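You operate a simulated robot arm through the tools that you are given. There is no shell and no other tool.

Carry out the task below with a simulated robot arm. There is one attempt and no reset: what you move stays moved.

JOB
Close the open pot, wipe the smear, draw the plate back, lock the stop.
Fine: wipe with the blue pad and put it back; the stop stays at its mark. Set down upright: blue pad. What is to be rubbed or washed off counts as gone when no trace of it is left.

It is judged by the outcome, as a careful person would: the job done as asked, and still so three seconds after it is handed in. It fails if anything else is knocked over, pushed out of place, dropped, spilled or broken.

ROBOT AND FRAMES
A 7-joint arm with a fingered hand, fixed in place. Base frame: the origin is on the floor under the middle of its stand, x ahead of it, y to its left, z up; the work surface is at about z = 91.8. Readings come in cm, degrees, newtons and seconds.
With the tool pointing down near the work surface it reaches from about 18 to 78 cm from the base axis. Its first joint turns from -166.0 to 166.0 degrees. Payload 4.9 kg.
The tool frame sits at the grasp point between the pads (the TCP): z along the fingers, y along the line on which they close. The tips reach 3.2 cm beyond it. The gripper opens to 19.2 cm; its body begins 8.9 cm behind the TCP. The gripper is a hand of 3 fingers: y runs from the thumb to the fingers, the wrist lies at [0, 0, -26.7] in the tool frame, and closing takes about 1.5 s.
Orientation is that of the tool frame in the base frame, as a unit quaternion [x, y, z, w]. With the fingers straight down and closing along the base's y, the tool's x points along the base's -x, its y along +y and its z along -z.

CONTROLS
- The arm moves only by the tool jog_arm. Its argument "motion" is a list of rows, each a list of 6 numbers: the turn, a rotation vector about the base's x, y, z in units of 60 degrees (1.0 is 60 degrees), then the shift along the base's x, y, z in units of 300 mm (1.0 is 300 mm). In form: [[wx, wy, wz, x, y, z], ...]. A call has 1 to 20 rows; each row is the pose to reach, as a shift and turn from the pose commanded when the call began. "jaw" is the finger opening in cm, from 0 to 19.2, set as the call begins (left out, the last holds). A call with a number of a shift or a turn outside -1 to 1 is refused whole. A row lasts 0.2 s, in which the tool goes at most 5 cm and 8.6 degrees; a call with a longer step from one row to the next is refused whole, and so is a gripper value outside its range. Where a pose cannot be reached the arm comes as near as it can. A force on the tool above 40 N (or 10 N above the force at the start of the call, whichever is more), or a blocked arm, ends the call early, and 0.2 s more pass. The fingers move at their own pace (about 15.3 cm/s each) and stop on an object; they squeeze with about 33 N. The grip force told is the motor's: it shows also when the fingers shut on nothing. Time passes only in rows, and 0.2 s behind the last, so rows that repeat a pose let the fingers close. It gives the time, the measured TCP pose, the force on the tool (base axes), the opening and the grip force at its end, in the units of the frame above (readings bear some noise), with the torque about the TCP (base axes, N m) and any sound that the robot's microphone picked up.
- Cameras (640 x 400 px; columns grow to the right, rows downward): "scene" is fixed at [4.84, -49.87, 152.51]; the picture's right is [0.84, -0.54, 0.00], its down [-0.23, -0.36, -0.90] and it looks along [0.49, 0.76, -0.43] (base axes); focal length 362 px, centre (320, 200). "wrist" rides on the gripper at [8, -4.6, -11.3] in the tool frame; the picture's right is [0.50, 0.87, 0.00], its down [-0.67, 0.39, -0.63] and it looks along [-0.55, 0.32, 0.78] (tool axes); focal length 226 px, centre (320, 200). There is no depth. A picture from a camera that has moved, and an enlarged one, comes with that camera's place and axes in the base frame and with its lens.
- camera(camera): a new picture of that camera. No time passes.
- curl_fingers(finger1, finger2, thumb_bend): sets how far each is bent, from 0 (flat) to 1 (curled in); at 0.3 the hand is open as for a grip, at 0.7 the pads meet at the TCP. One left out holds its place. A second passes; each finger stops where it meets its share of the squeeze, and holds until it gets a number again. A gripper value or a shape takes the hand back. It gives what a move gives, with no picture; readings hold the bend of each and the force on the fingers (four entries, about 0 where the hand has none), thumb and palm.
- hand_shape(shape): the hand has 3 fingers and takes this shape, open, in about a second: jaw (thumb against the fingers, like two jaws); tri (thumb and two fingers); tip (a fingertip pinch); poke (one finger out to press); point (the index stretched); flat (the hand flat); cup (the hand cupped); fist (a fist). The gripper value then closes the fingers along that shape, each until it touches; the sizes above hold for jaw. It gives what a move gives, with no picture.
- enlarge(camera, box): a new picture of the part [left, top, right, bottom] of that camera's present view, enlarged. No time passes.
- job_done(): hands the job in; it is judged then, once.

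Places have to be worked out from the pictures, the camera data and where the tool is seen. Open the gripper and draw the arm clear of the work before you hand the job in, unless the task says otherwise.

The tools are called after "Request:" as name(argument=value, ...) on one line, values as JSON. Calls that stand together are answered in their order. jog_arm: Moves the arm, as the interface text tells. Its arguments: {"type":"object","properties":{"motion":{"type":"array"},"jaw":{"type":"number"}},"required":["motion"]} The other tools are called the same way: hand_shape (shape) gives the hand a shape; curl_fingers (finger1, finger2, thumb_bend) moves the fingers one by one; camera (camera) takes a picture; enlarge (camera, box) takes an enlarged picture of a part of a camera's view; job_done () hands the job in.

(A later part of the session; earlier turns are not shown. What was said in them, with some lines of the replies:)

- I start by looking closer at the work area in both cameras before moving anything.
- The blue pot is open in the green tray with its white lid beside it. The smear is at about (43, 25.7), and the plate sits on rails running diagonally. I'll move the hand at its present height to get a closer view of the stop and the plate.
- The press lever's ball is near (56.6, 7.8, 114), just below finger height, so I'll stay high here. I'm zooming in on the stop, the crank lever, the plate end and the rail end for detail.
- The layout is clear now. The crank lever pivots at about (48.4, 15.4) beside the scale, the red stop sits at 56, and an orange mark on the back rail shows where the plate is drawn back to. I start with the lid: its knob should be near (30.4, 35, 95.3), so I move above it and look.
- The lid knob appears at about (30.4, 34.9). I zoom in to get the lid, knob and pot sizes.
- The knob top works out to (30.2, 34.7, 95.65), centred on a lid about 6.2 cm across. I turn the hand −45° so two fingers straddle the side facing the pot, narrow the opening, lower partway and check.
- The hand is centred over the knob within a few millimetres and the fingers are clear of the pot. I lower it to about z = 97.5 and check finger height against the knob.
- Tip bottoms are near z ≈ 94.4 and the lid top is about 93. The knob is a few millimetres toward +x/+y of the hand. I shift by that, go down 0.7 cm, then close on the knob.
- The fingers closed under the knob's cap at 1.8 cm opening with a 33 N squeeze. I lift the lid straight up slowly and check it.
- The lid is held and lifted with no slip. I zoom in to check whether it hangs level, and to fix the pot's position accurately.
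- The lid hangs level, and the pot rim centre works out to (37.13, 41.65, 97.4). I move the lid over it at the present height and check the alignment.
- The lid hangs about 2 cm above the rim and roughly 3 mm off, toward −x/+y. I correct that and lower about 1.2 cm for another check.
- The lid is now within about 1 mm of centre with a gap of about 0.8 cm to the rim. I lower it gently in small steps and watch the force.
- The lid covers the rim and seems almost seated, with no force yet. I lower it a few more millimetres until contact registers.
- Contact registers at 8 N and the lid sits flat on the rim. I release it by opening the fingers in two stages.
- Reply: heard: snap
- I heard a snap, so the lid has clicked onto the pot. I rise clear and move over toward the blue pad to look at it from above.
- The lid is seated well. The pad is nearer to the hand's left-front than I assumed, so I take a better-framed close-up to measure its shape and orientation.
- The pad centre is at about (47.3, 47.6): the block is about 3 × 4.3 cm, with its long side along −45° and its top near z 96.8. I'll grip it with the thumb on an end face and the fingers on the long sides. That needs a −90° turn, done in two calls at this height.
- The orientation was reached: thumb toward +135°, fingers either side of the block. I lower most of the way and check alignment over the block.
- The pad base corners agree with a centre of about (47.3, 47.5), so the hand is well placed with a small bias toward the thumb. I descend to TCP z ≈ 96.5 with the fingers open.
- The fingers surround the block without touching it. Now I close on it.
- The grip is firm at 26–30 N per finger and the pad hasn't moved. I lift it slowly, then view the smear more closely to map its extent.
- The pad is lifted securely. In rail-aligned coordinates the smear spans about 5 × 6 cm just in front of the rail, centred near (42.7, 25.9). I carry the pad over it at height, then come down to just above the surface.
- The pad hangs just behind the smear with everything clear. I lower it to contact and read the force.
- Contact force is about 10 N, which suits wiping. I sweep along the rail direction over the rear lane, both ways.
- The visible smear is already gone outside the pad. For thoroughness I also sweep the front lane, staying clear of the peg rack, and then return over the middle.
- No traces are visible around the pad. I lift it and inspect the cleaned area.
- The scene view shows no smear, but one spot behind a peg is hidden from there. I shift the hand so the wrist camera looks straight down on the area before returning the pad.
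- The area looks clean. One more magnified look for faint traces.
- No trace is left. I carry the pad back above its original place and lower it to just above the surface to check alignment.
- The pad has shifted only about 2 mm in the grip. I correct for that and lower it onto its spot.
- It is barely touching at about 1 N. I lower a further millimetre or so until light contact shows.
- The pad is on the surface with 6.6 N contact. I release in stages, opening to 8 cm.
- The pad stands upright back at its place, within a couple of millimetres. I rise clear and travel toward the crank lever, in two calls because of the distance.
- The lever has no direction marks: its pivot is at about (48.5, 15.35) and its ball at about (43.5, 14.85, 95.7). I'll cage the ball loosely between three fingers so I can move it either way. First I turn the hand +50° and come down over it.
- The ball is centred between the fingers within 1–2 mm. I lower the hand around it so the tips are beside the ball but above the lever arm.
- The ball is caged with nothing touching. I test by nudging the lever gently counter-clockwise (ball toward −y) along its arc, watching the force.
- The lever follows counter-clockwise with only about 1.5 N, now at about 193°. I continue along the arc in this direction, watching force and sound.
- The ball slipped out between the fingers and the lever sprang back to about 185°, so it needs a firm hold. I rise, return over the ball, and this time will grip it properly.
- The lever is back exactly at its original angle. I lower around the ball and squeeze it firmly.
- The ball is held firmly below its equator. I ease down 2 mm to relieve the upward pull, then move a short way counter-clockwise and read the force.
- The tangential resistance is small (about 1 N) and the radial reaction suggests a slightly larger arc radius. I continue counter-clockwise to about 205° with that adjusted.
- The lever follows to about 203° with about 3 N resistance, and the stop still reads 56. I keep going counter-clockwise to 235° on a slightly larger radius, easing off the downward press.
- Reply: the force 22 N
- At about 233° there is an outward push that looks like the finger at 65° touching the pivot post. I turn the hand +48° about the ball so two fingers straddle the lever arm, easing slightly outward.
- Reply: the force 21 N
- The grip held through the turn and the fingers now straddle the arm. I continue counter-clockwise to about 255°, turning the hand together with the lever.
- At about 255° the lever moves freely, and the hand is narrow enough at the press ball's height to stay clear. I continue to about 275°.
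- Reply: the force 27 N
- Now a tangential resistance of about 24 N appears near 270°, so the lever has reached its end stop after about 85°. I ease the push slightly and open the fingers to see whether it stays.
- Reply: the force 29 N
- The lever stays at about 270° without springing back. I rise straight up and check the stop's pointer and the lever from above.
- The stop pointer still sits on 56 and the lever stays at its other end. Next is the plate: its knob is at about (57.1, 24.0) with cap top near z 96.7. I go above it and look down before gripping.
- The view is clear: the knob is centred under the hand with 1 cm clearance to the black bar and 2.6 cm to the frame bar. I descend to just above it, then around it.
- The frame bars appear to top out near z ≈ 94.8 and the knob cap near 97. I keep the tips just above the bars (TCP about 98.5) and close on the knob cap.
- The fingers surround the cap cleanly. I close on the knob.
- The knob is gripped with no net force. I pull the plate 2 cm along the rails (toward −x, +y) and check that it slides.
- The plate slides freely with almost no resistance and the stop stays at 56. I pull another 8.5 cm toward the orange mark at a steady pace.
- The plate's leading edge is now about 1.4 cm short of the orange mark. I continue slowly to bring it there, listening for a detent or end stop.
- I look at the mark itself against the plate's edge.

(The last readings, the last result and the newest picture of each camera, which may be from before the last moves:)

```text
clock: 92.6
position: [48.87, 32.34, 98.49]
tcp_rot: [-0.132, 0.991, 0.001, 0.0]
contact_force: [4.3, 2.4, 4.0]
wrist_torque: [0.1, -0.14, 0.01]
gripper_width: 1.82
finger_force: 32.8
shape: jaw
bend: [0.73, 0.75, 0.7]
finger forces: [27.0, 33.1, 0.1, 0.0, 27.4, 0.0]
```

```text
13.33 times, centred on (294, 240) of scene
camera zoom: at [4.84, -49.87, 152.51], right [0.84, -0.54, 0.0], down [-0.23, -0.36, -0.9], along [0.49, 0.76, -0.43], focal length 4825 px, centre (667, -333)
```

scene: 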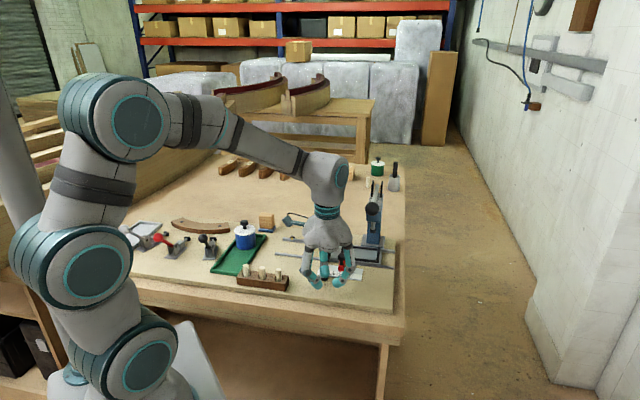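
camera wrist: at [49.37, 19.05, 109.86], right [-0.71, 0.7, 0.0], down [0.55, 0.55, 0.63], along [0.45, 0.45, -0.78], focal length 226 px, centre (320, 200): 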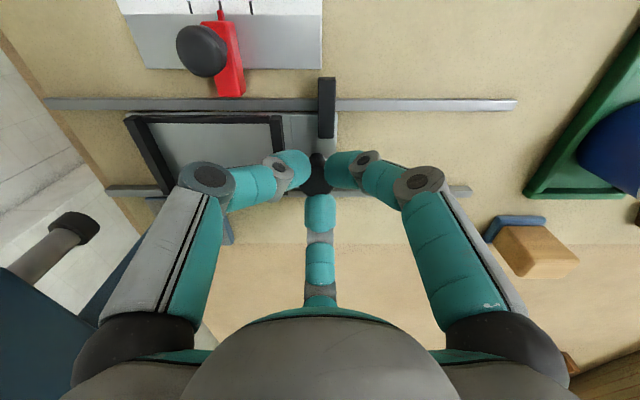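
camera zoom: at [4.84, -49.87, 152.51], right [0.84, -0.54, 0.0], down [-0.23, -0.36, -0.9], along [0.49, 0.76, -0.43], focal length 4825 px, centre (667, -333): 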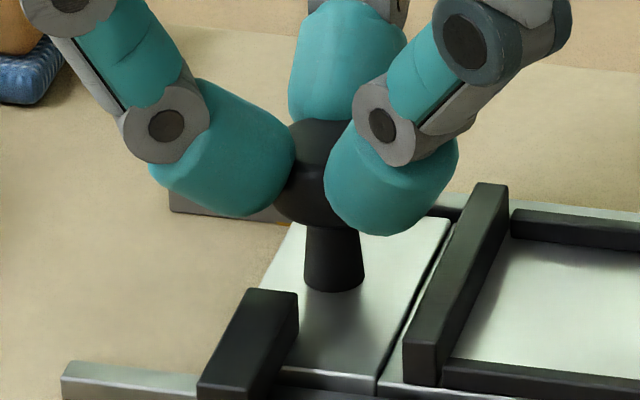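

The plate's edge is now at the orange mark, with almost no resistance so far. I pull gently a few more millimetres to find out whether there is an end stop here.

Request:
jog_arm(motion=[[0, 0, 0, -0.004, 0.004, 0], [0, 0, 0, -0.008, 0.008, 0], [0, 0, 0, -0.012, 0.012, 0], [0, 0, 0, -0.012, 0.012, 0]])

Request:
enlarge(camera="wrist", box=[280, 140, 408, 220])

Request:
enlarge(camera="scene", box=[260, 220, 340, 270])

```text
clock: 93.6
position: [48.55, 32.85, 98.41]
tcp_rot: [-0.132, 0.991, 0.0, 0.0]
contact_force: [3.6, 3.2, -1.5]
wrist_torque: [0.08, -0.09, 0.01]
gripper_width: 1.88
finger_force: 33.6
shape: jaw
bend: [0.73, 0.75, 0.7]
finger forces: [26.1, 32.0, 0.0, 0.0, 26.6, 0.1]
```

```text
5.00 times, centred on (344, 180) of wrist
camera zoom: at [42.08, 26.31, 109.89], right [-0.71, 0.7, 0.0], down [0.55, 0.55, 0.63], along [0.44, 0.45, -0.78], focal length 1130 px, centre (200, 300)
```

zoom: 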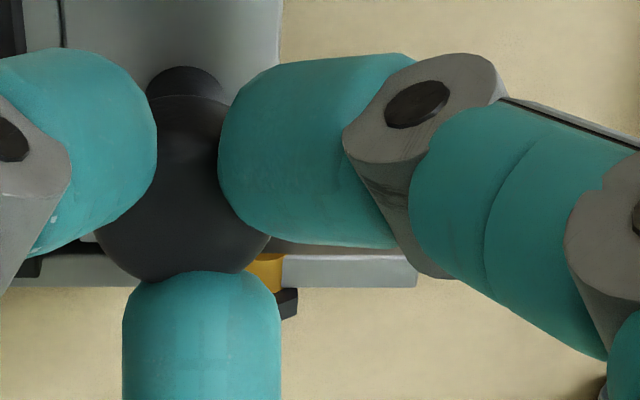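

```text
8.00 times, centred on (300, 245) of scene
camera zoom: at [4.84, -49.87, 152.51], right [0.84, -0.54, 0.0], down [-0.23, -0.36, -0.9], along [0.49, 0.76, -0.43], focal length 2895 px, centre (480, -160)
```

zoom: 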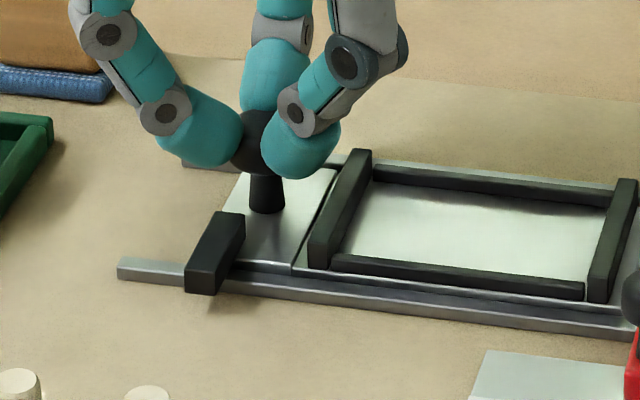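

Still free, with about 3 N drag, and no stop yet. The orange piece with the black hex head looks like a detent plunger in the rail, so I keep pulling slowly, staying within the rail's length, and listen.

Request:
jog_arm(motion=[[0, 0, 0, -0.005, 0.005, 0], [0, 0, 0, -0.01, 0.01, 0], [0, 0, 0, -0.015, 0.015, 0], [0, 0, 0, -0.02, 0.02, 0], [0, 0, 0, -0.02, 0.02, 0]])

Request:
enlarge(camera="wrist", box=[260, 90, 420, 190])

Request:
enlarge(camera="scene", box=[260, 220, 340, 270])

```text
clock: 94.8
position: [47.9, 33.29, 98.41]
tcp_rot: [-0.132, 0.991, 0.0, 0.0]
contact_force: [5.5, 3.7, 0.2]
wrist_torque: [0.07, -0.11, 0.02]
gripper_width: 1.84
finger_force: 33.5
shape: jaw
bend: [0.73, 0.75, 0.7]
finger forces: [26.1, 32.6, 0.0, 0.0, 26.9, 0.1]
```

```text
4.00 times, centred on (340, 140) of wrist
camera zoom: at [41.46, 26.91, 109.87], right [-0.71, 0.7, 0.0], down [0.55, 0.55, 0.63], along [0.45, 0.45, -0.78], focal length 904 px, centre (240, 440)
```

zoom: 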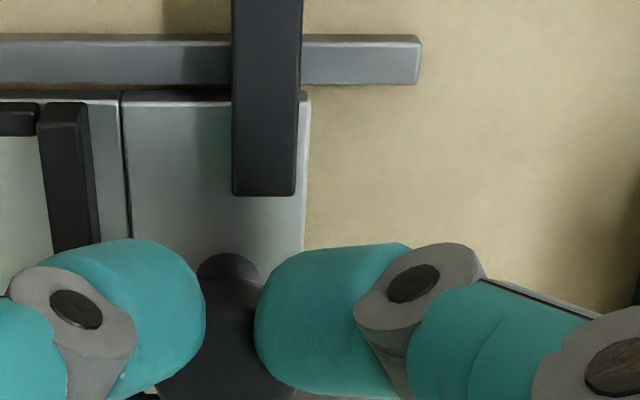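

```text
8.00 times, centred on (300, 245) of scene
camera zoom: at [4.84, -49.87, 152.51], right [0.84, -0.54, 0.0], down [-0.23, -0.36, -0.9], along [0.49, 0.76, -0.43], focal length 2895 px, centre (480, -160)
```

zoom: 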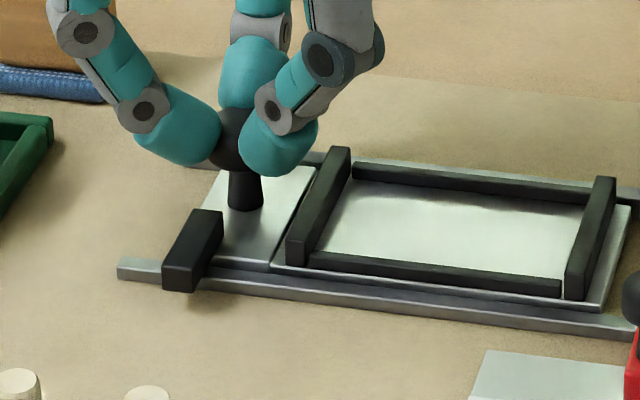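

The plate still moves freely with about 1 N along the rail. Its edge is about 1.6 cm from the rail end, so I continue in small steps.

Request:
jog_arm(motion=[[0, 0, 0, -0.006, 0.004, 0], [0, 0, 0, -0.011, 0.009, 0], [0, 0, 0, -0.016, 0.014, 0], [0, 0, 0, -0.021, 0.019, 0], [0, 0, 0, -0.021, 0.019, 0]])

Request:
enlarge(camera="wrist", box=[260, 90, 420, 190])

Request:
enlarge(camera="scene", box=[260, 220, 340, 270])

```text
clock: 96.0
position: [47.31, 34.03, 98.49]
tcp_rot: [-0.132, 0.991, -0.001, -0.001]
contact_force: [7.3, 5.7, -0.6]
wrist_torque: [0.15, -0.16, 0.01]
gripper_width: 1.85
finger_force: 33.4
shape: jaw
bend: [0.73, 0.74, 0.7]
finger forces: [26.0, 34.0, 0.0, 0.0, 25.5, 0.0]
```

```text
4.00 times, centred on (340, 140) of wrist
camera zoom: at [40.88, 27.45, 109.88], right [-0.71, 0.7, 0.0], down [0.55, 0.55, 0.63], along [0.45, 0.45, -0.78], focal length 904 px, centre (240, 440)
```

zoom: 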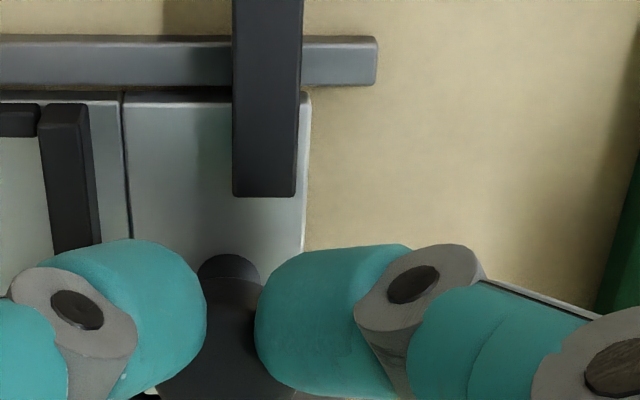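

```text
8.00 times, centred on (300, 245) of scene
camera zoom: at [4.84, -49.87, 152.51], right [0.84, -0.54, 0.0], down [-0.23, -0.36, -0.9], along [0.49, 0.76, -0.43], focal length 2895 px, centre (480, -160)
```

zoom: 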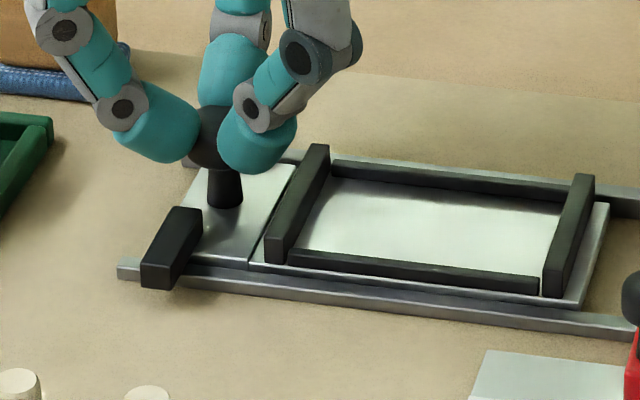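

The plate is still sliding. I check where the plate's edge and knob are relative to the brass piece before going further.

Request:
camera(camera="wrist")

Request:
enlarge(camera="wrist", box=[260, 150, 388, 230])

Request:
camera(camera="scene")

```text
taken
camera wrist: at [40.88, 27.45, 109.88], right [-0.71, 0.7, 0.0], down [0.55, 0.55, 0.63], along [0.45, 0.45, -0.78], focal length 226 px, centre (320, 200)
```

wrist: 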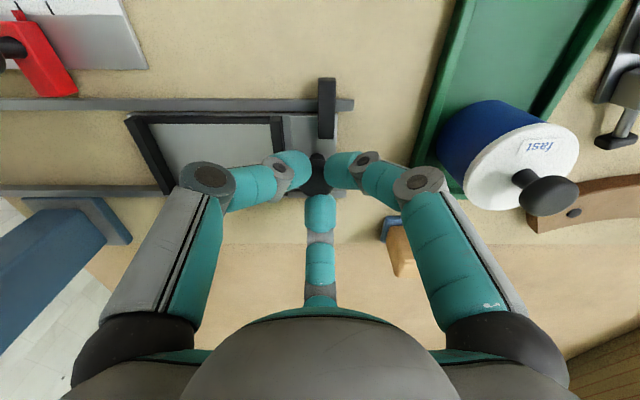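

```text
5.00 times, centred on (324, 190) of wrist
camera zoom: at [40.88, 27.45, 109.88], right [-0.71, 0.7, 0.0], down [0.55, 0.55, 0.63], along [0.45, 0.45, -0.78], focal length 1130 px, centre (300, 250)
```

zoom: 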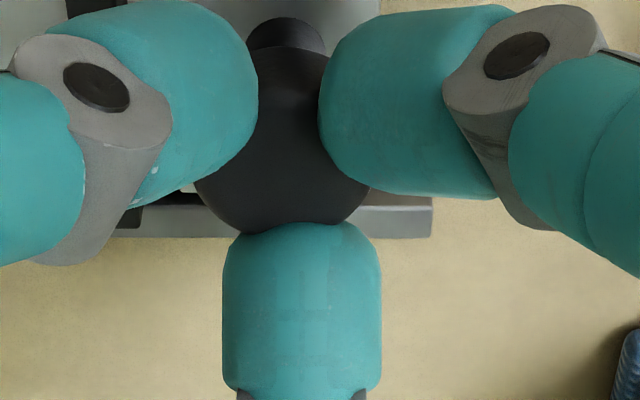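

```text
taken
```

scene: 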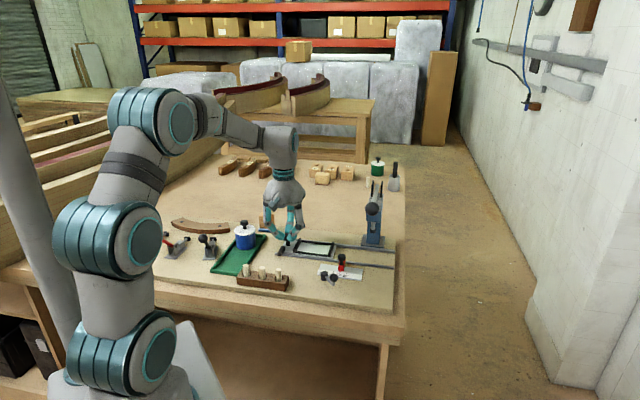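

The knob is level with the brass piece now. I pull another 0.6 cm in fine steps with a small lateral correction, watching for the end of travel.

Request:
jog_arm(motion=[[0, 0, 0, -0.002, 0.005, 0], [0, 0, 0, -0.005, 0.009, 0], [0, 0, 0, -0.009, 0.013, 0], [0, 0, 0, -0.012, 0.016, 0], [0, 0, 0, -0.012, 0.016, 0]])

Request:
enlarge(camera="wrist", box=[260, 90, 420, 190])

Request:
enlarge(camera="scene", box=[260, 220, 340, 270])

```text
clock: 97.2
position: [46.97, 34.37, 98.43]
tcp_rot: [-0.133, 0.991, 0.0, 0.0]
contact_force: [-2.9, -1.9, 6.3]
wrist_torque: [-0.06, 0.09, -0.05]
gripper_width: 1.83
finger_force: 32.8
shape: jaw
bend: [0.73, 0.75, 0.7]
finger forces: [29.7, 31.1, 0.0, 0.1, 32.4, 0.0]
```

```text
4.00 times, centred on (340, 140) of wrist
camera zoom: at [40.52, 27.91, 109.87], right [-0.71, 0.7, 0.0], down [0.55, 0.55, 0.63], along [0.44, 0.45, -0.78], focal length 904 px, centre (240, 440)
```

zoom: 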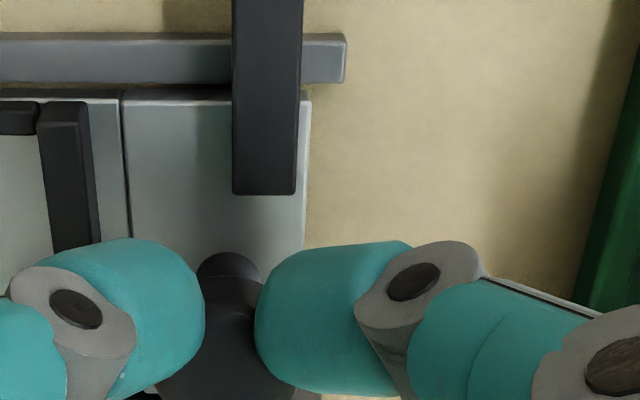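

```text
8.00 times, centred on (300, 245) of scene
camera zoom: at [4.84, -49.87, 152.51], right [0.84, -0.54, 0.0], down [-0.23, -0.36, -0.9], along [0.49, 0.76, -0.43], focal length 2895 px, centre (480, -160)
```

zoom: 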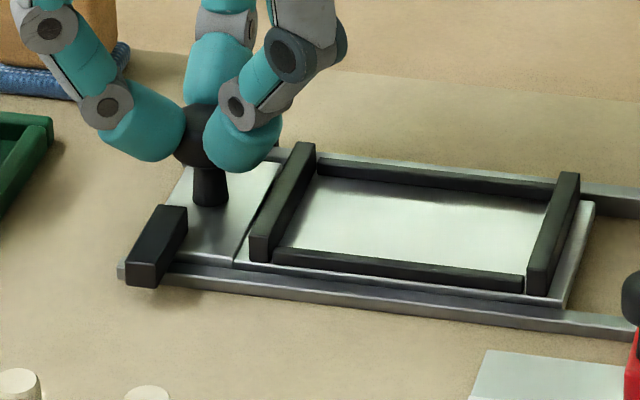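

Still free; the plate edge is about 1 cm from the rail end. I continue another 0.6 cm in fine steps.

Request:
jog_arm(motion=[[0, 0, 0, -0.005, 0.004, 0], [0, 0, 0, -0.009, 0.008, 0], [0, 0, 0, -0.012, 0.011, 0], [0, 0, 0, -0.015, 0.014, 0], [0, 0, 0, -0.015, 0.014, 0]])

Request:
enlarge(camera="wrist", box=[260, 90, 420, 190])

Request:
enlarge(camera="scene", box=[260, 220, 340, 270])

```text
clock: 98.4
position: [46.54, 34.69, 98.54]
tcp_rot: [-0.133, 0.991, 0.0, 0.001]
contact_force: [13.1, -4.2, -1.4]
wrist_torque: [-0.16, -0.28, 0.09]
gripper_width: 1.81
finger_force: 33.2
shape: jaw
bend: [0.73, 0.75, 0.7]
finger forces: [22.9, 30.8, 0.0, 0.1, 33.0, 0.0]
```

```text
4.00 times, centred on (340, 140) of wrist
camera zoom: at [40.1, 28.28, 109.89], right [-0.71, 0.7, 0.0], down [0.55, 0.55, 0.63], along [0.45, 0.45, -0.78], focal length 904 px, centre (240, 440)
```

zoom: 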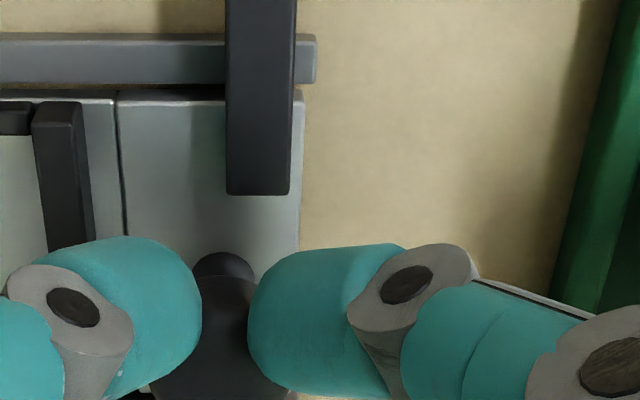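

```text
8.00 times, centred on (300, 245) of scene
camera zoom: at [4.84, -49.87, 152.51], right [0.84, -0.54, 0.0], down [-0.23, -0.36, -0.9], along [0.49, 0.76, -0.43], focal length 2895 px, centre (480, -160)
```

zoom: 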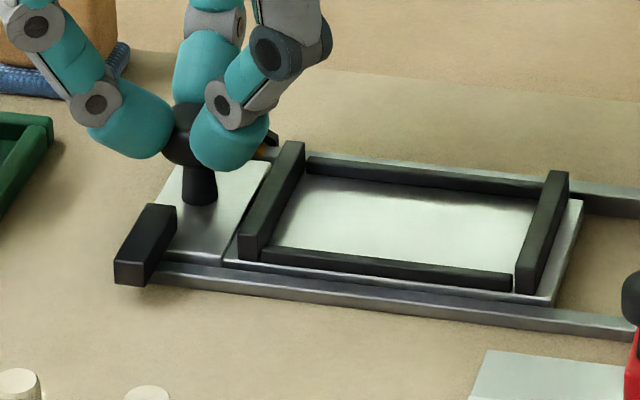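

Resistance of about 12 N along the pull has appeared, and the plate lags behind the hand. The brass mark now lines up with the groove in the plate, so this is the end of travel. I pull 1.5 mm more to confirm it is a firm stop.

Request:
jog_arm(motion=[[0, 0, 0, -0.002, 0.002, 0], [0, 0, 0, -0.0035, 0.0035, 0], [0, 0, 0, -0.0035, 0.0035, 0]])

Request:
enlarge(camera="scene", box=[260, 220, 340, 270])

```text
clock: 99.2
position: [46.49, 34.95, 98.58]
tcp_rot: [-0.132, 0.991, -0.001, 0.0]
contact_force: [22.9, -8.5, -1.9]
wrist_torque: [-0.26, -0.51, 0.19]
gripper_width: 1.85
finger_force: 33.2
shape: jaw
bend: [0.73, 0.74, 0.7]
finger forces: [19.8, 28.2, 0.1, 0.1, 33.4, 0.0]
```

```text
8.00 times, centred on (300, 245) of scene
camera zoom: at [4.84, -49.87, 152.51], right [0.84, -0.54, 0.0], down [-0.23, -0.36, -0.9], along [0.49, 0.76, -0.43], focal length 2895 px, centre (480, -160)
```

zoom: 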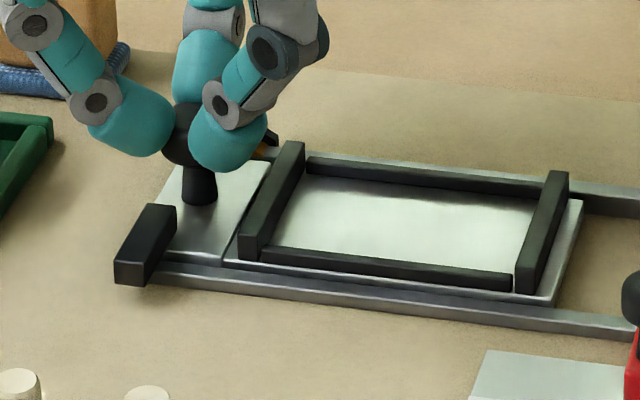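

The plate doesn't move under 22 N, so it is firmly at its back stop. I ease off slightly and open the fingers.

Request:
jog_arm(motion=[[0, 0, 0, 0.003, -0.003, 0], [0, 0, 0, 0.004, -0.004, 0], [0, 0, 0, 0.004, -0.004, 0]])

Request:
jog_arm(motion=[[0, 0, 0, 0, 0, 0], [0, 0, 0, 0, 0, 0], [0, 0, 0, 0, 0, 0], [0, 0, 0, 0, 0, 0]], jaw=5.5)

Request:
enlarge(camera="wrist", box=[208, 90, 432, 230])

Request:
enlarge(camera="scene", box=[260, 220, 340, 270])

```text
clock: 100.0
position: [46.5, 34.92, 98.59]
tcp_rot: [-0.133, 0.991, 0.0, 0.0]
contact_force: [12.0, -6.2, 2.7]
wrist_torque: [-0.16, -0.28, 0.15]
gripper_width: 1.84
finger_force: 32.3
shape: jaw
bend: [0.73, 0.75, 0.7]
finger forces: [25.7, 28.3, 0.1, 0.1, 32.3, 0.1]
```

```text
clock: 101.0
position: [46.58, 34.97, 98.46]
tcp_rot: [-0.133, 0.991, 0.001, 0.0]
contact_force: [0.0, 0.2, -0.2]
wrist_torque: [0.01, 0.02, -0.04]
gripper_width: 5.48
finger_force: 0.0
shape: jaw
bend: [0.79, 0.79, 0.7]
finger forces: [0.0, 0.1, 0.0, 0.0, 0.0, 0.1]
```

```text
2.86 times, centred on (320, 160) of wrist
camera zoom: at [40.04, 28.37, 109.9], right [-0.71, 0.7, 0.0], down [0.55, 0.55, 0.63], along [0.44, 0.45, -0.78], focal length 646 px, centre (320, 314)
```

zoom: 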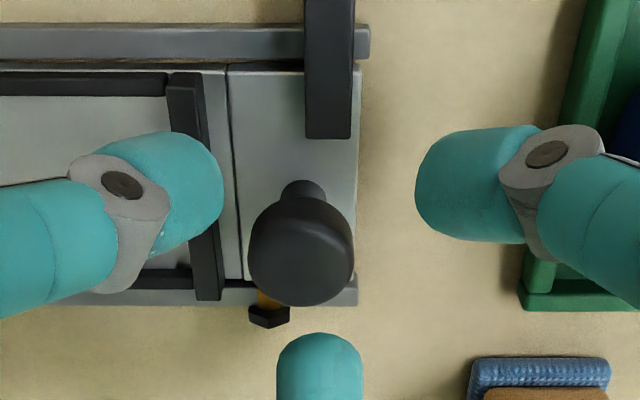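

```text
8.00 times, centred on (300, 245) of scene
camera zoom: at [4.84, -49.87, 152.51], right [0.84, -0.54, 0.0], down [-0.23, -0.36, -0.9], along [0.49, 0.76, -0.43], focal length 2895 px, centre (480, -160)
```

zoom: 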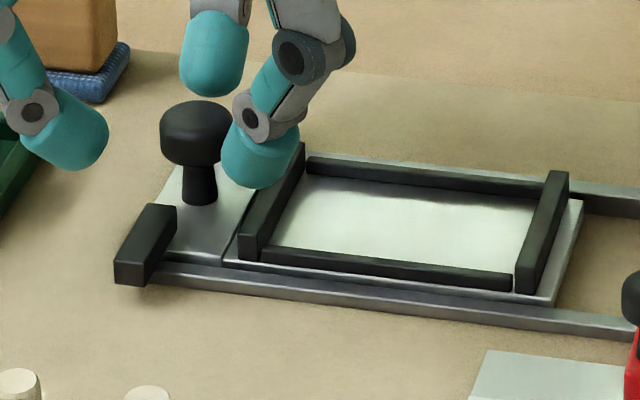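

Released cleanly with the plate resting at its back stop. I rise straight up and withdraw to a high position clear of the work, then do a final inspection.

Request:
jog_arm(motion=[[0, 0, 0, 0, 0, 0.05], [0, 0, 0, 0, 0, 0.15], [0, 0, 0, 0, 0, 0.28], [0, 0, 0, 0, 0, 0.42], [0, 0, 0, 0, 0, 0.56], [0, 0, 0, 0, 0, 0.7], [0, 0, 0, -0.06, 0.03, 0.8], [0, 0, 0, -0.16, 0.07, 0.86], [0, 0, 0, -0.26, 0.1, 0.86], [0, 0, 0, -0.26, 0.1, 0.86]])

Request:
camera(camera="scene")

Request:
enlarge(camera="scene", box=[200, 205, 312, 275])

Request:
enlarge(camera="scene", box=[270, 215, 398, 295])

Request:
camera(camera="wrist")

```text
clock: 103.2
position: [38.71, 37.86, 124.39]
tcp_rot: [-0.133, 0.991, 0.001, 0.0]
contact_force: [1.4, 0.2, -0.7]
wrist_torque: [0.0, -0.01, -0.03]
gripper_width: 5.48
finger_force: 0.0
shape: jaw
bend: [0.48, 0.48, 0.7]
finger forces: [0.0, 0.1, 0.0, 0.0, 0.0, 0.0]
```

```text
taken
```

scene: 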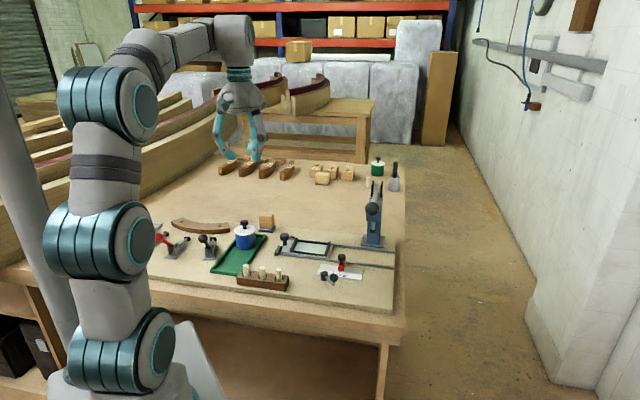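

```text
5.71 times, centred on (256, 240) of scene
camera zoom: at [4.84, -49.87, 152.51], right [0.84, -0.54, 0.0], down [-0.23, -0.36, -0.9], along [0.49, 0.76, -0.43], focal length 2068 px, centre (686, -29)
```

zoom: 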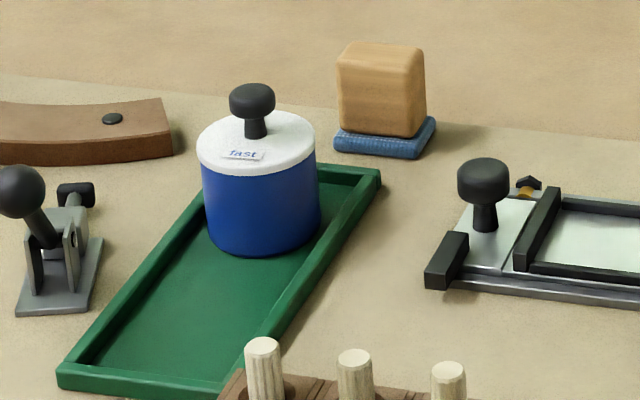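

```text
5.00 times, centred on (334, 255) of scene
camera zoom: at [4.84, -49.87, 152.51], right [0.84, -0.54, 0.0], down [-0.23, -0.36, -0.9], along [0.49, 0.76, -0.43], focal length 1809 px, centre (250, -75)
```

zoom: 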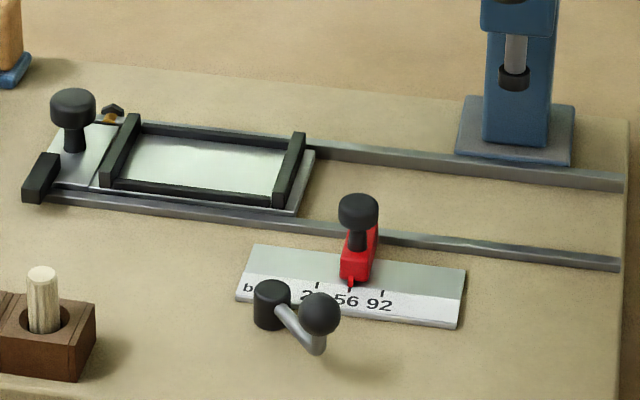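

```text
taken
camera wrist: at [32.18, 31.47, 135.83], right [-0.71, 0.7, 0.0], down [0.55, 0.55, 0.63], along [0.45, 0.45, -0.78], focal length 226 px, centre (320, 200)
```

wrist: 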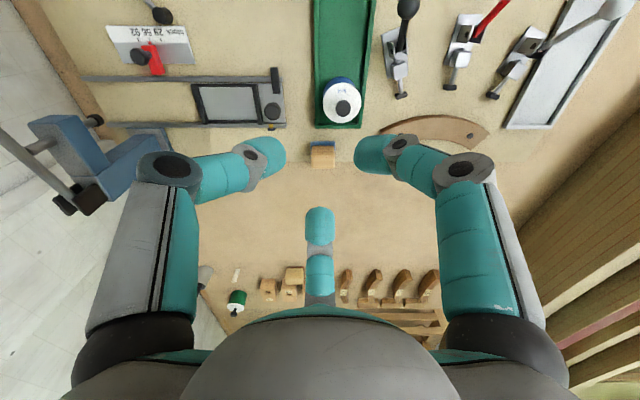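

All four results look right:
- The lid is seated on the pot.
- The smear area is clean, with the pad back upright.
- The plate is at its back stop.
- The lever has turned a full 90° and the stop pointer is still on 56.

I open the hand fully and raise it a little more before a last check.

Request:
jog_arm(motion=[[0, 0, 0, -0.02, 0.02, 0.05], [0, 0, 0, -0.04, 0.04, 0.1], [0, 0, 0, -0.04, 0.04, 0.1], [0, 0, 0, -0.04, 0.04, 0.1], [0, 0, 0, -0.04, 0.04, 0.1]], jaw=19.0)

Request:
enlarge(camera="scene", box=[180, 190, 420, 300])

Request:
enlarge(camera="scene", box=[260, 240, 340, 290])

```text
clock: 104.4
position: [37.53, 39.21, 127.48]
tcp_rot: [-0.133, 0.991, -0.001, 0.0]
contact_force: [-0.6, -0.3, -0.7]
wrist_torque: [0.02, -0.01, 0.01]
gripper_width: 18.98
finger_force: 0.1
shape: jaw
bend: [0.29, 0.29, 0.29]
finger forces: [0.0, 0.0, 0.0, 0.0, 0.0, 0.0]
```

```text
2.67 times, centred on (300, 245) of scene
camera zoom: at [4.84, -49.87, 152.51], right [0.84, -0.54, 0.0], down [-0.23, -0.36, -0.9], along [0.49, 0.76, -0.43], focal length 965 px, centre (373, 80)
```

zoom: 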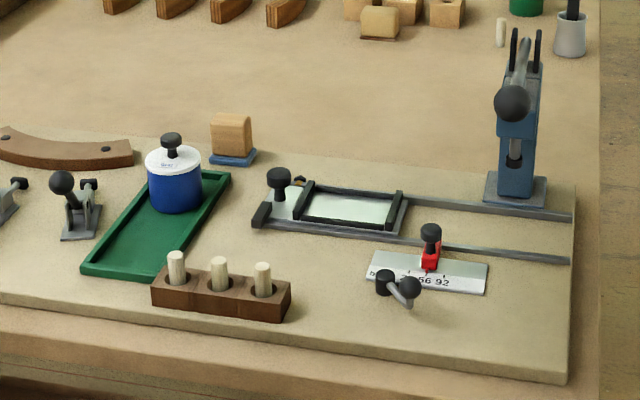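

```text
8.00 times, centred on (300, 265) of scene
camera zoom: at [4.84, -49.87, 152.51], right [0.84, -0.54, 0.0], down [-0.23, -0.36, -0.9], along [0.49, 0.76, -0.43], focal length 2895 px, centre (480, -320)
```

zoom: 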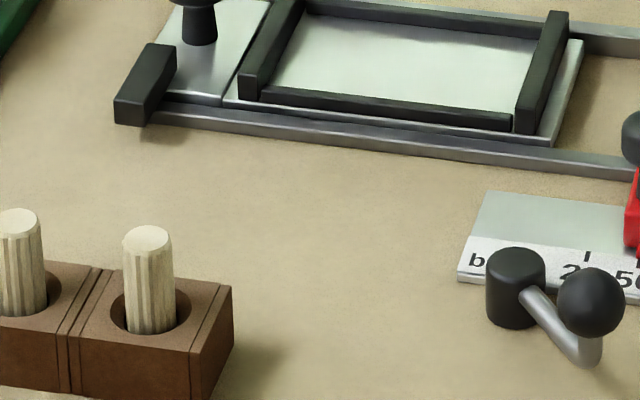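

The last pictures show everything in place. The pot is closed, the smear is gone, the pad is back upright, the plate is fully drawn back, and the stop is at 56 with its lever turned to lock. The hand is open and clear, so I hand in the job.

Request:
job_done()

```text
The job is handed in.
```

I handed the job in with all four parts done, as far as the cameras and force readings show. The result of the judging hasn't come back to me.

- **Pot:** The white lid is on the blue pot. It snapped when I let go.
- **Smear:** I wiped it with the blue pad. Close-up views from above showed no trace left. The pad is back upright, within a few millimetres of its original spot and turned by perhaps 3–4 degrees.
- **Plate:** I drew it back along the rails until it met a firm end stop. It did not move under about 22 N of pull.
- **Stop:** I turned the crank lever beside the scale about 90 degrees to its other end, where it stayed. I took that as the locked position. There was no click, and I did not push the stop to test it. The pointer is still at 56.

My first push on the lever slipped off the ball, and I turned it on the second try with a firm grip. I saw nothing knocked over, dropped or pushed out of place. The hand was open and clear of the work when I handed it in.
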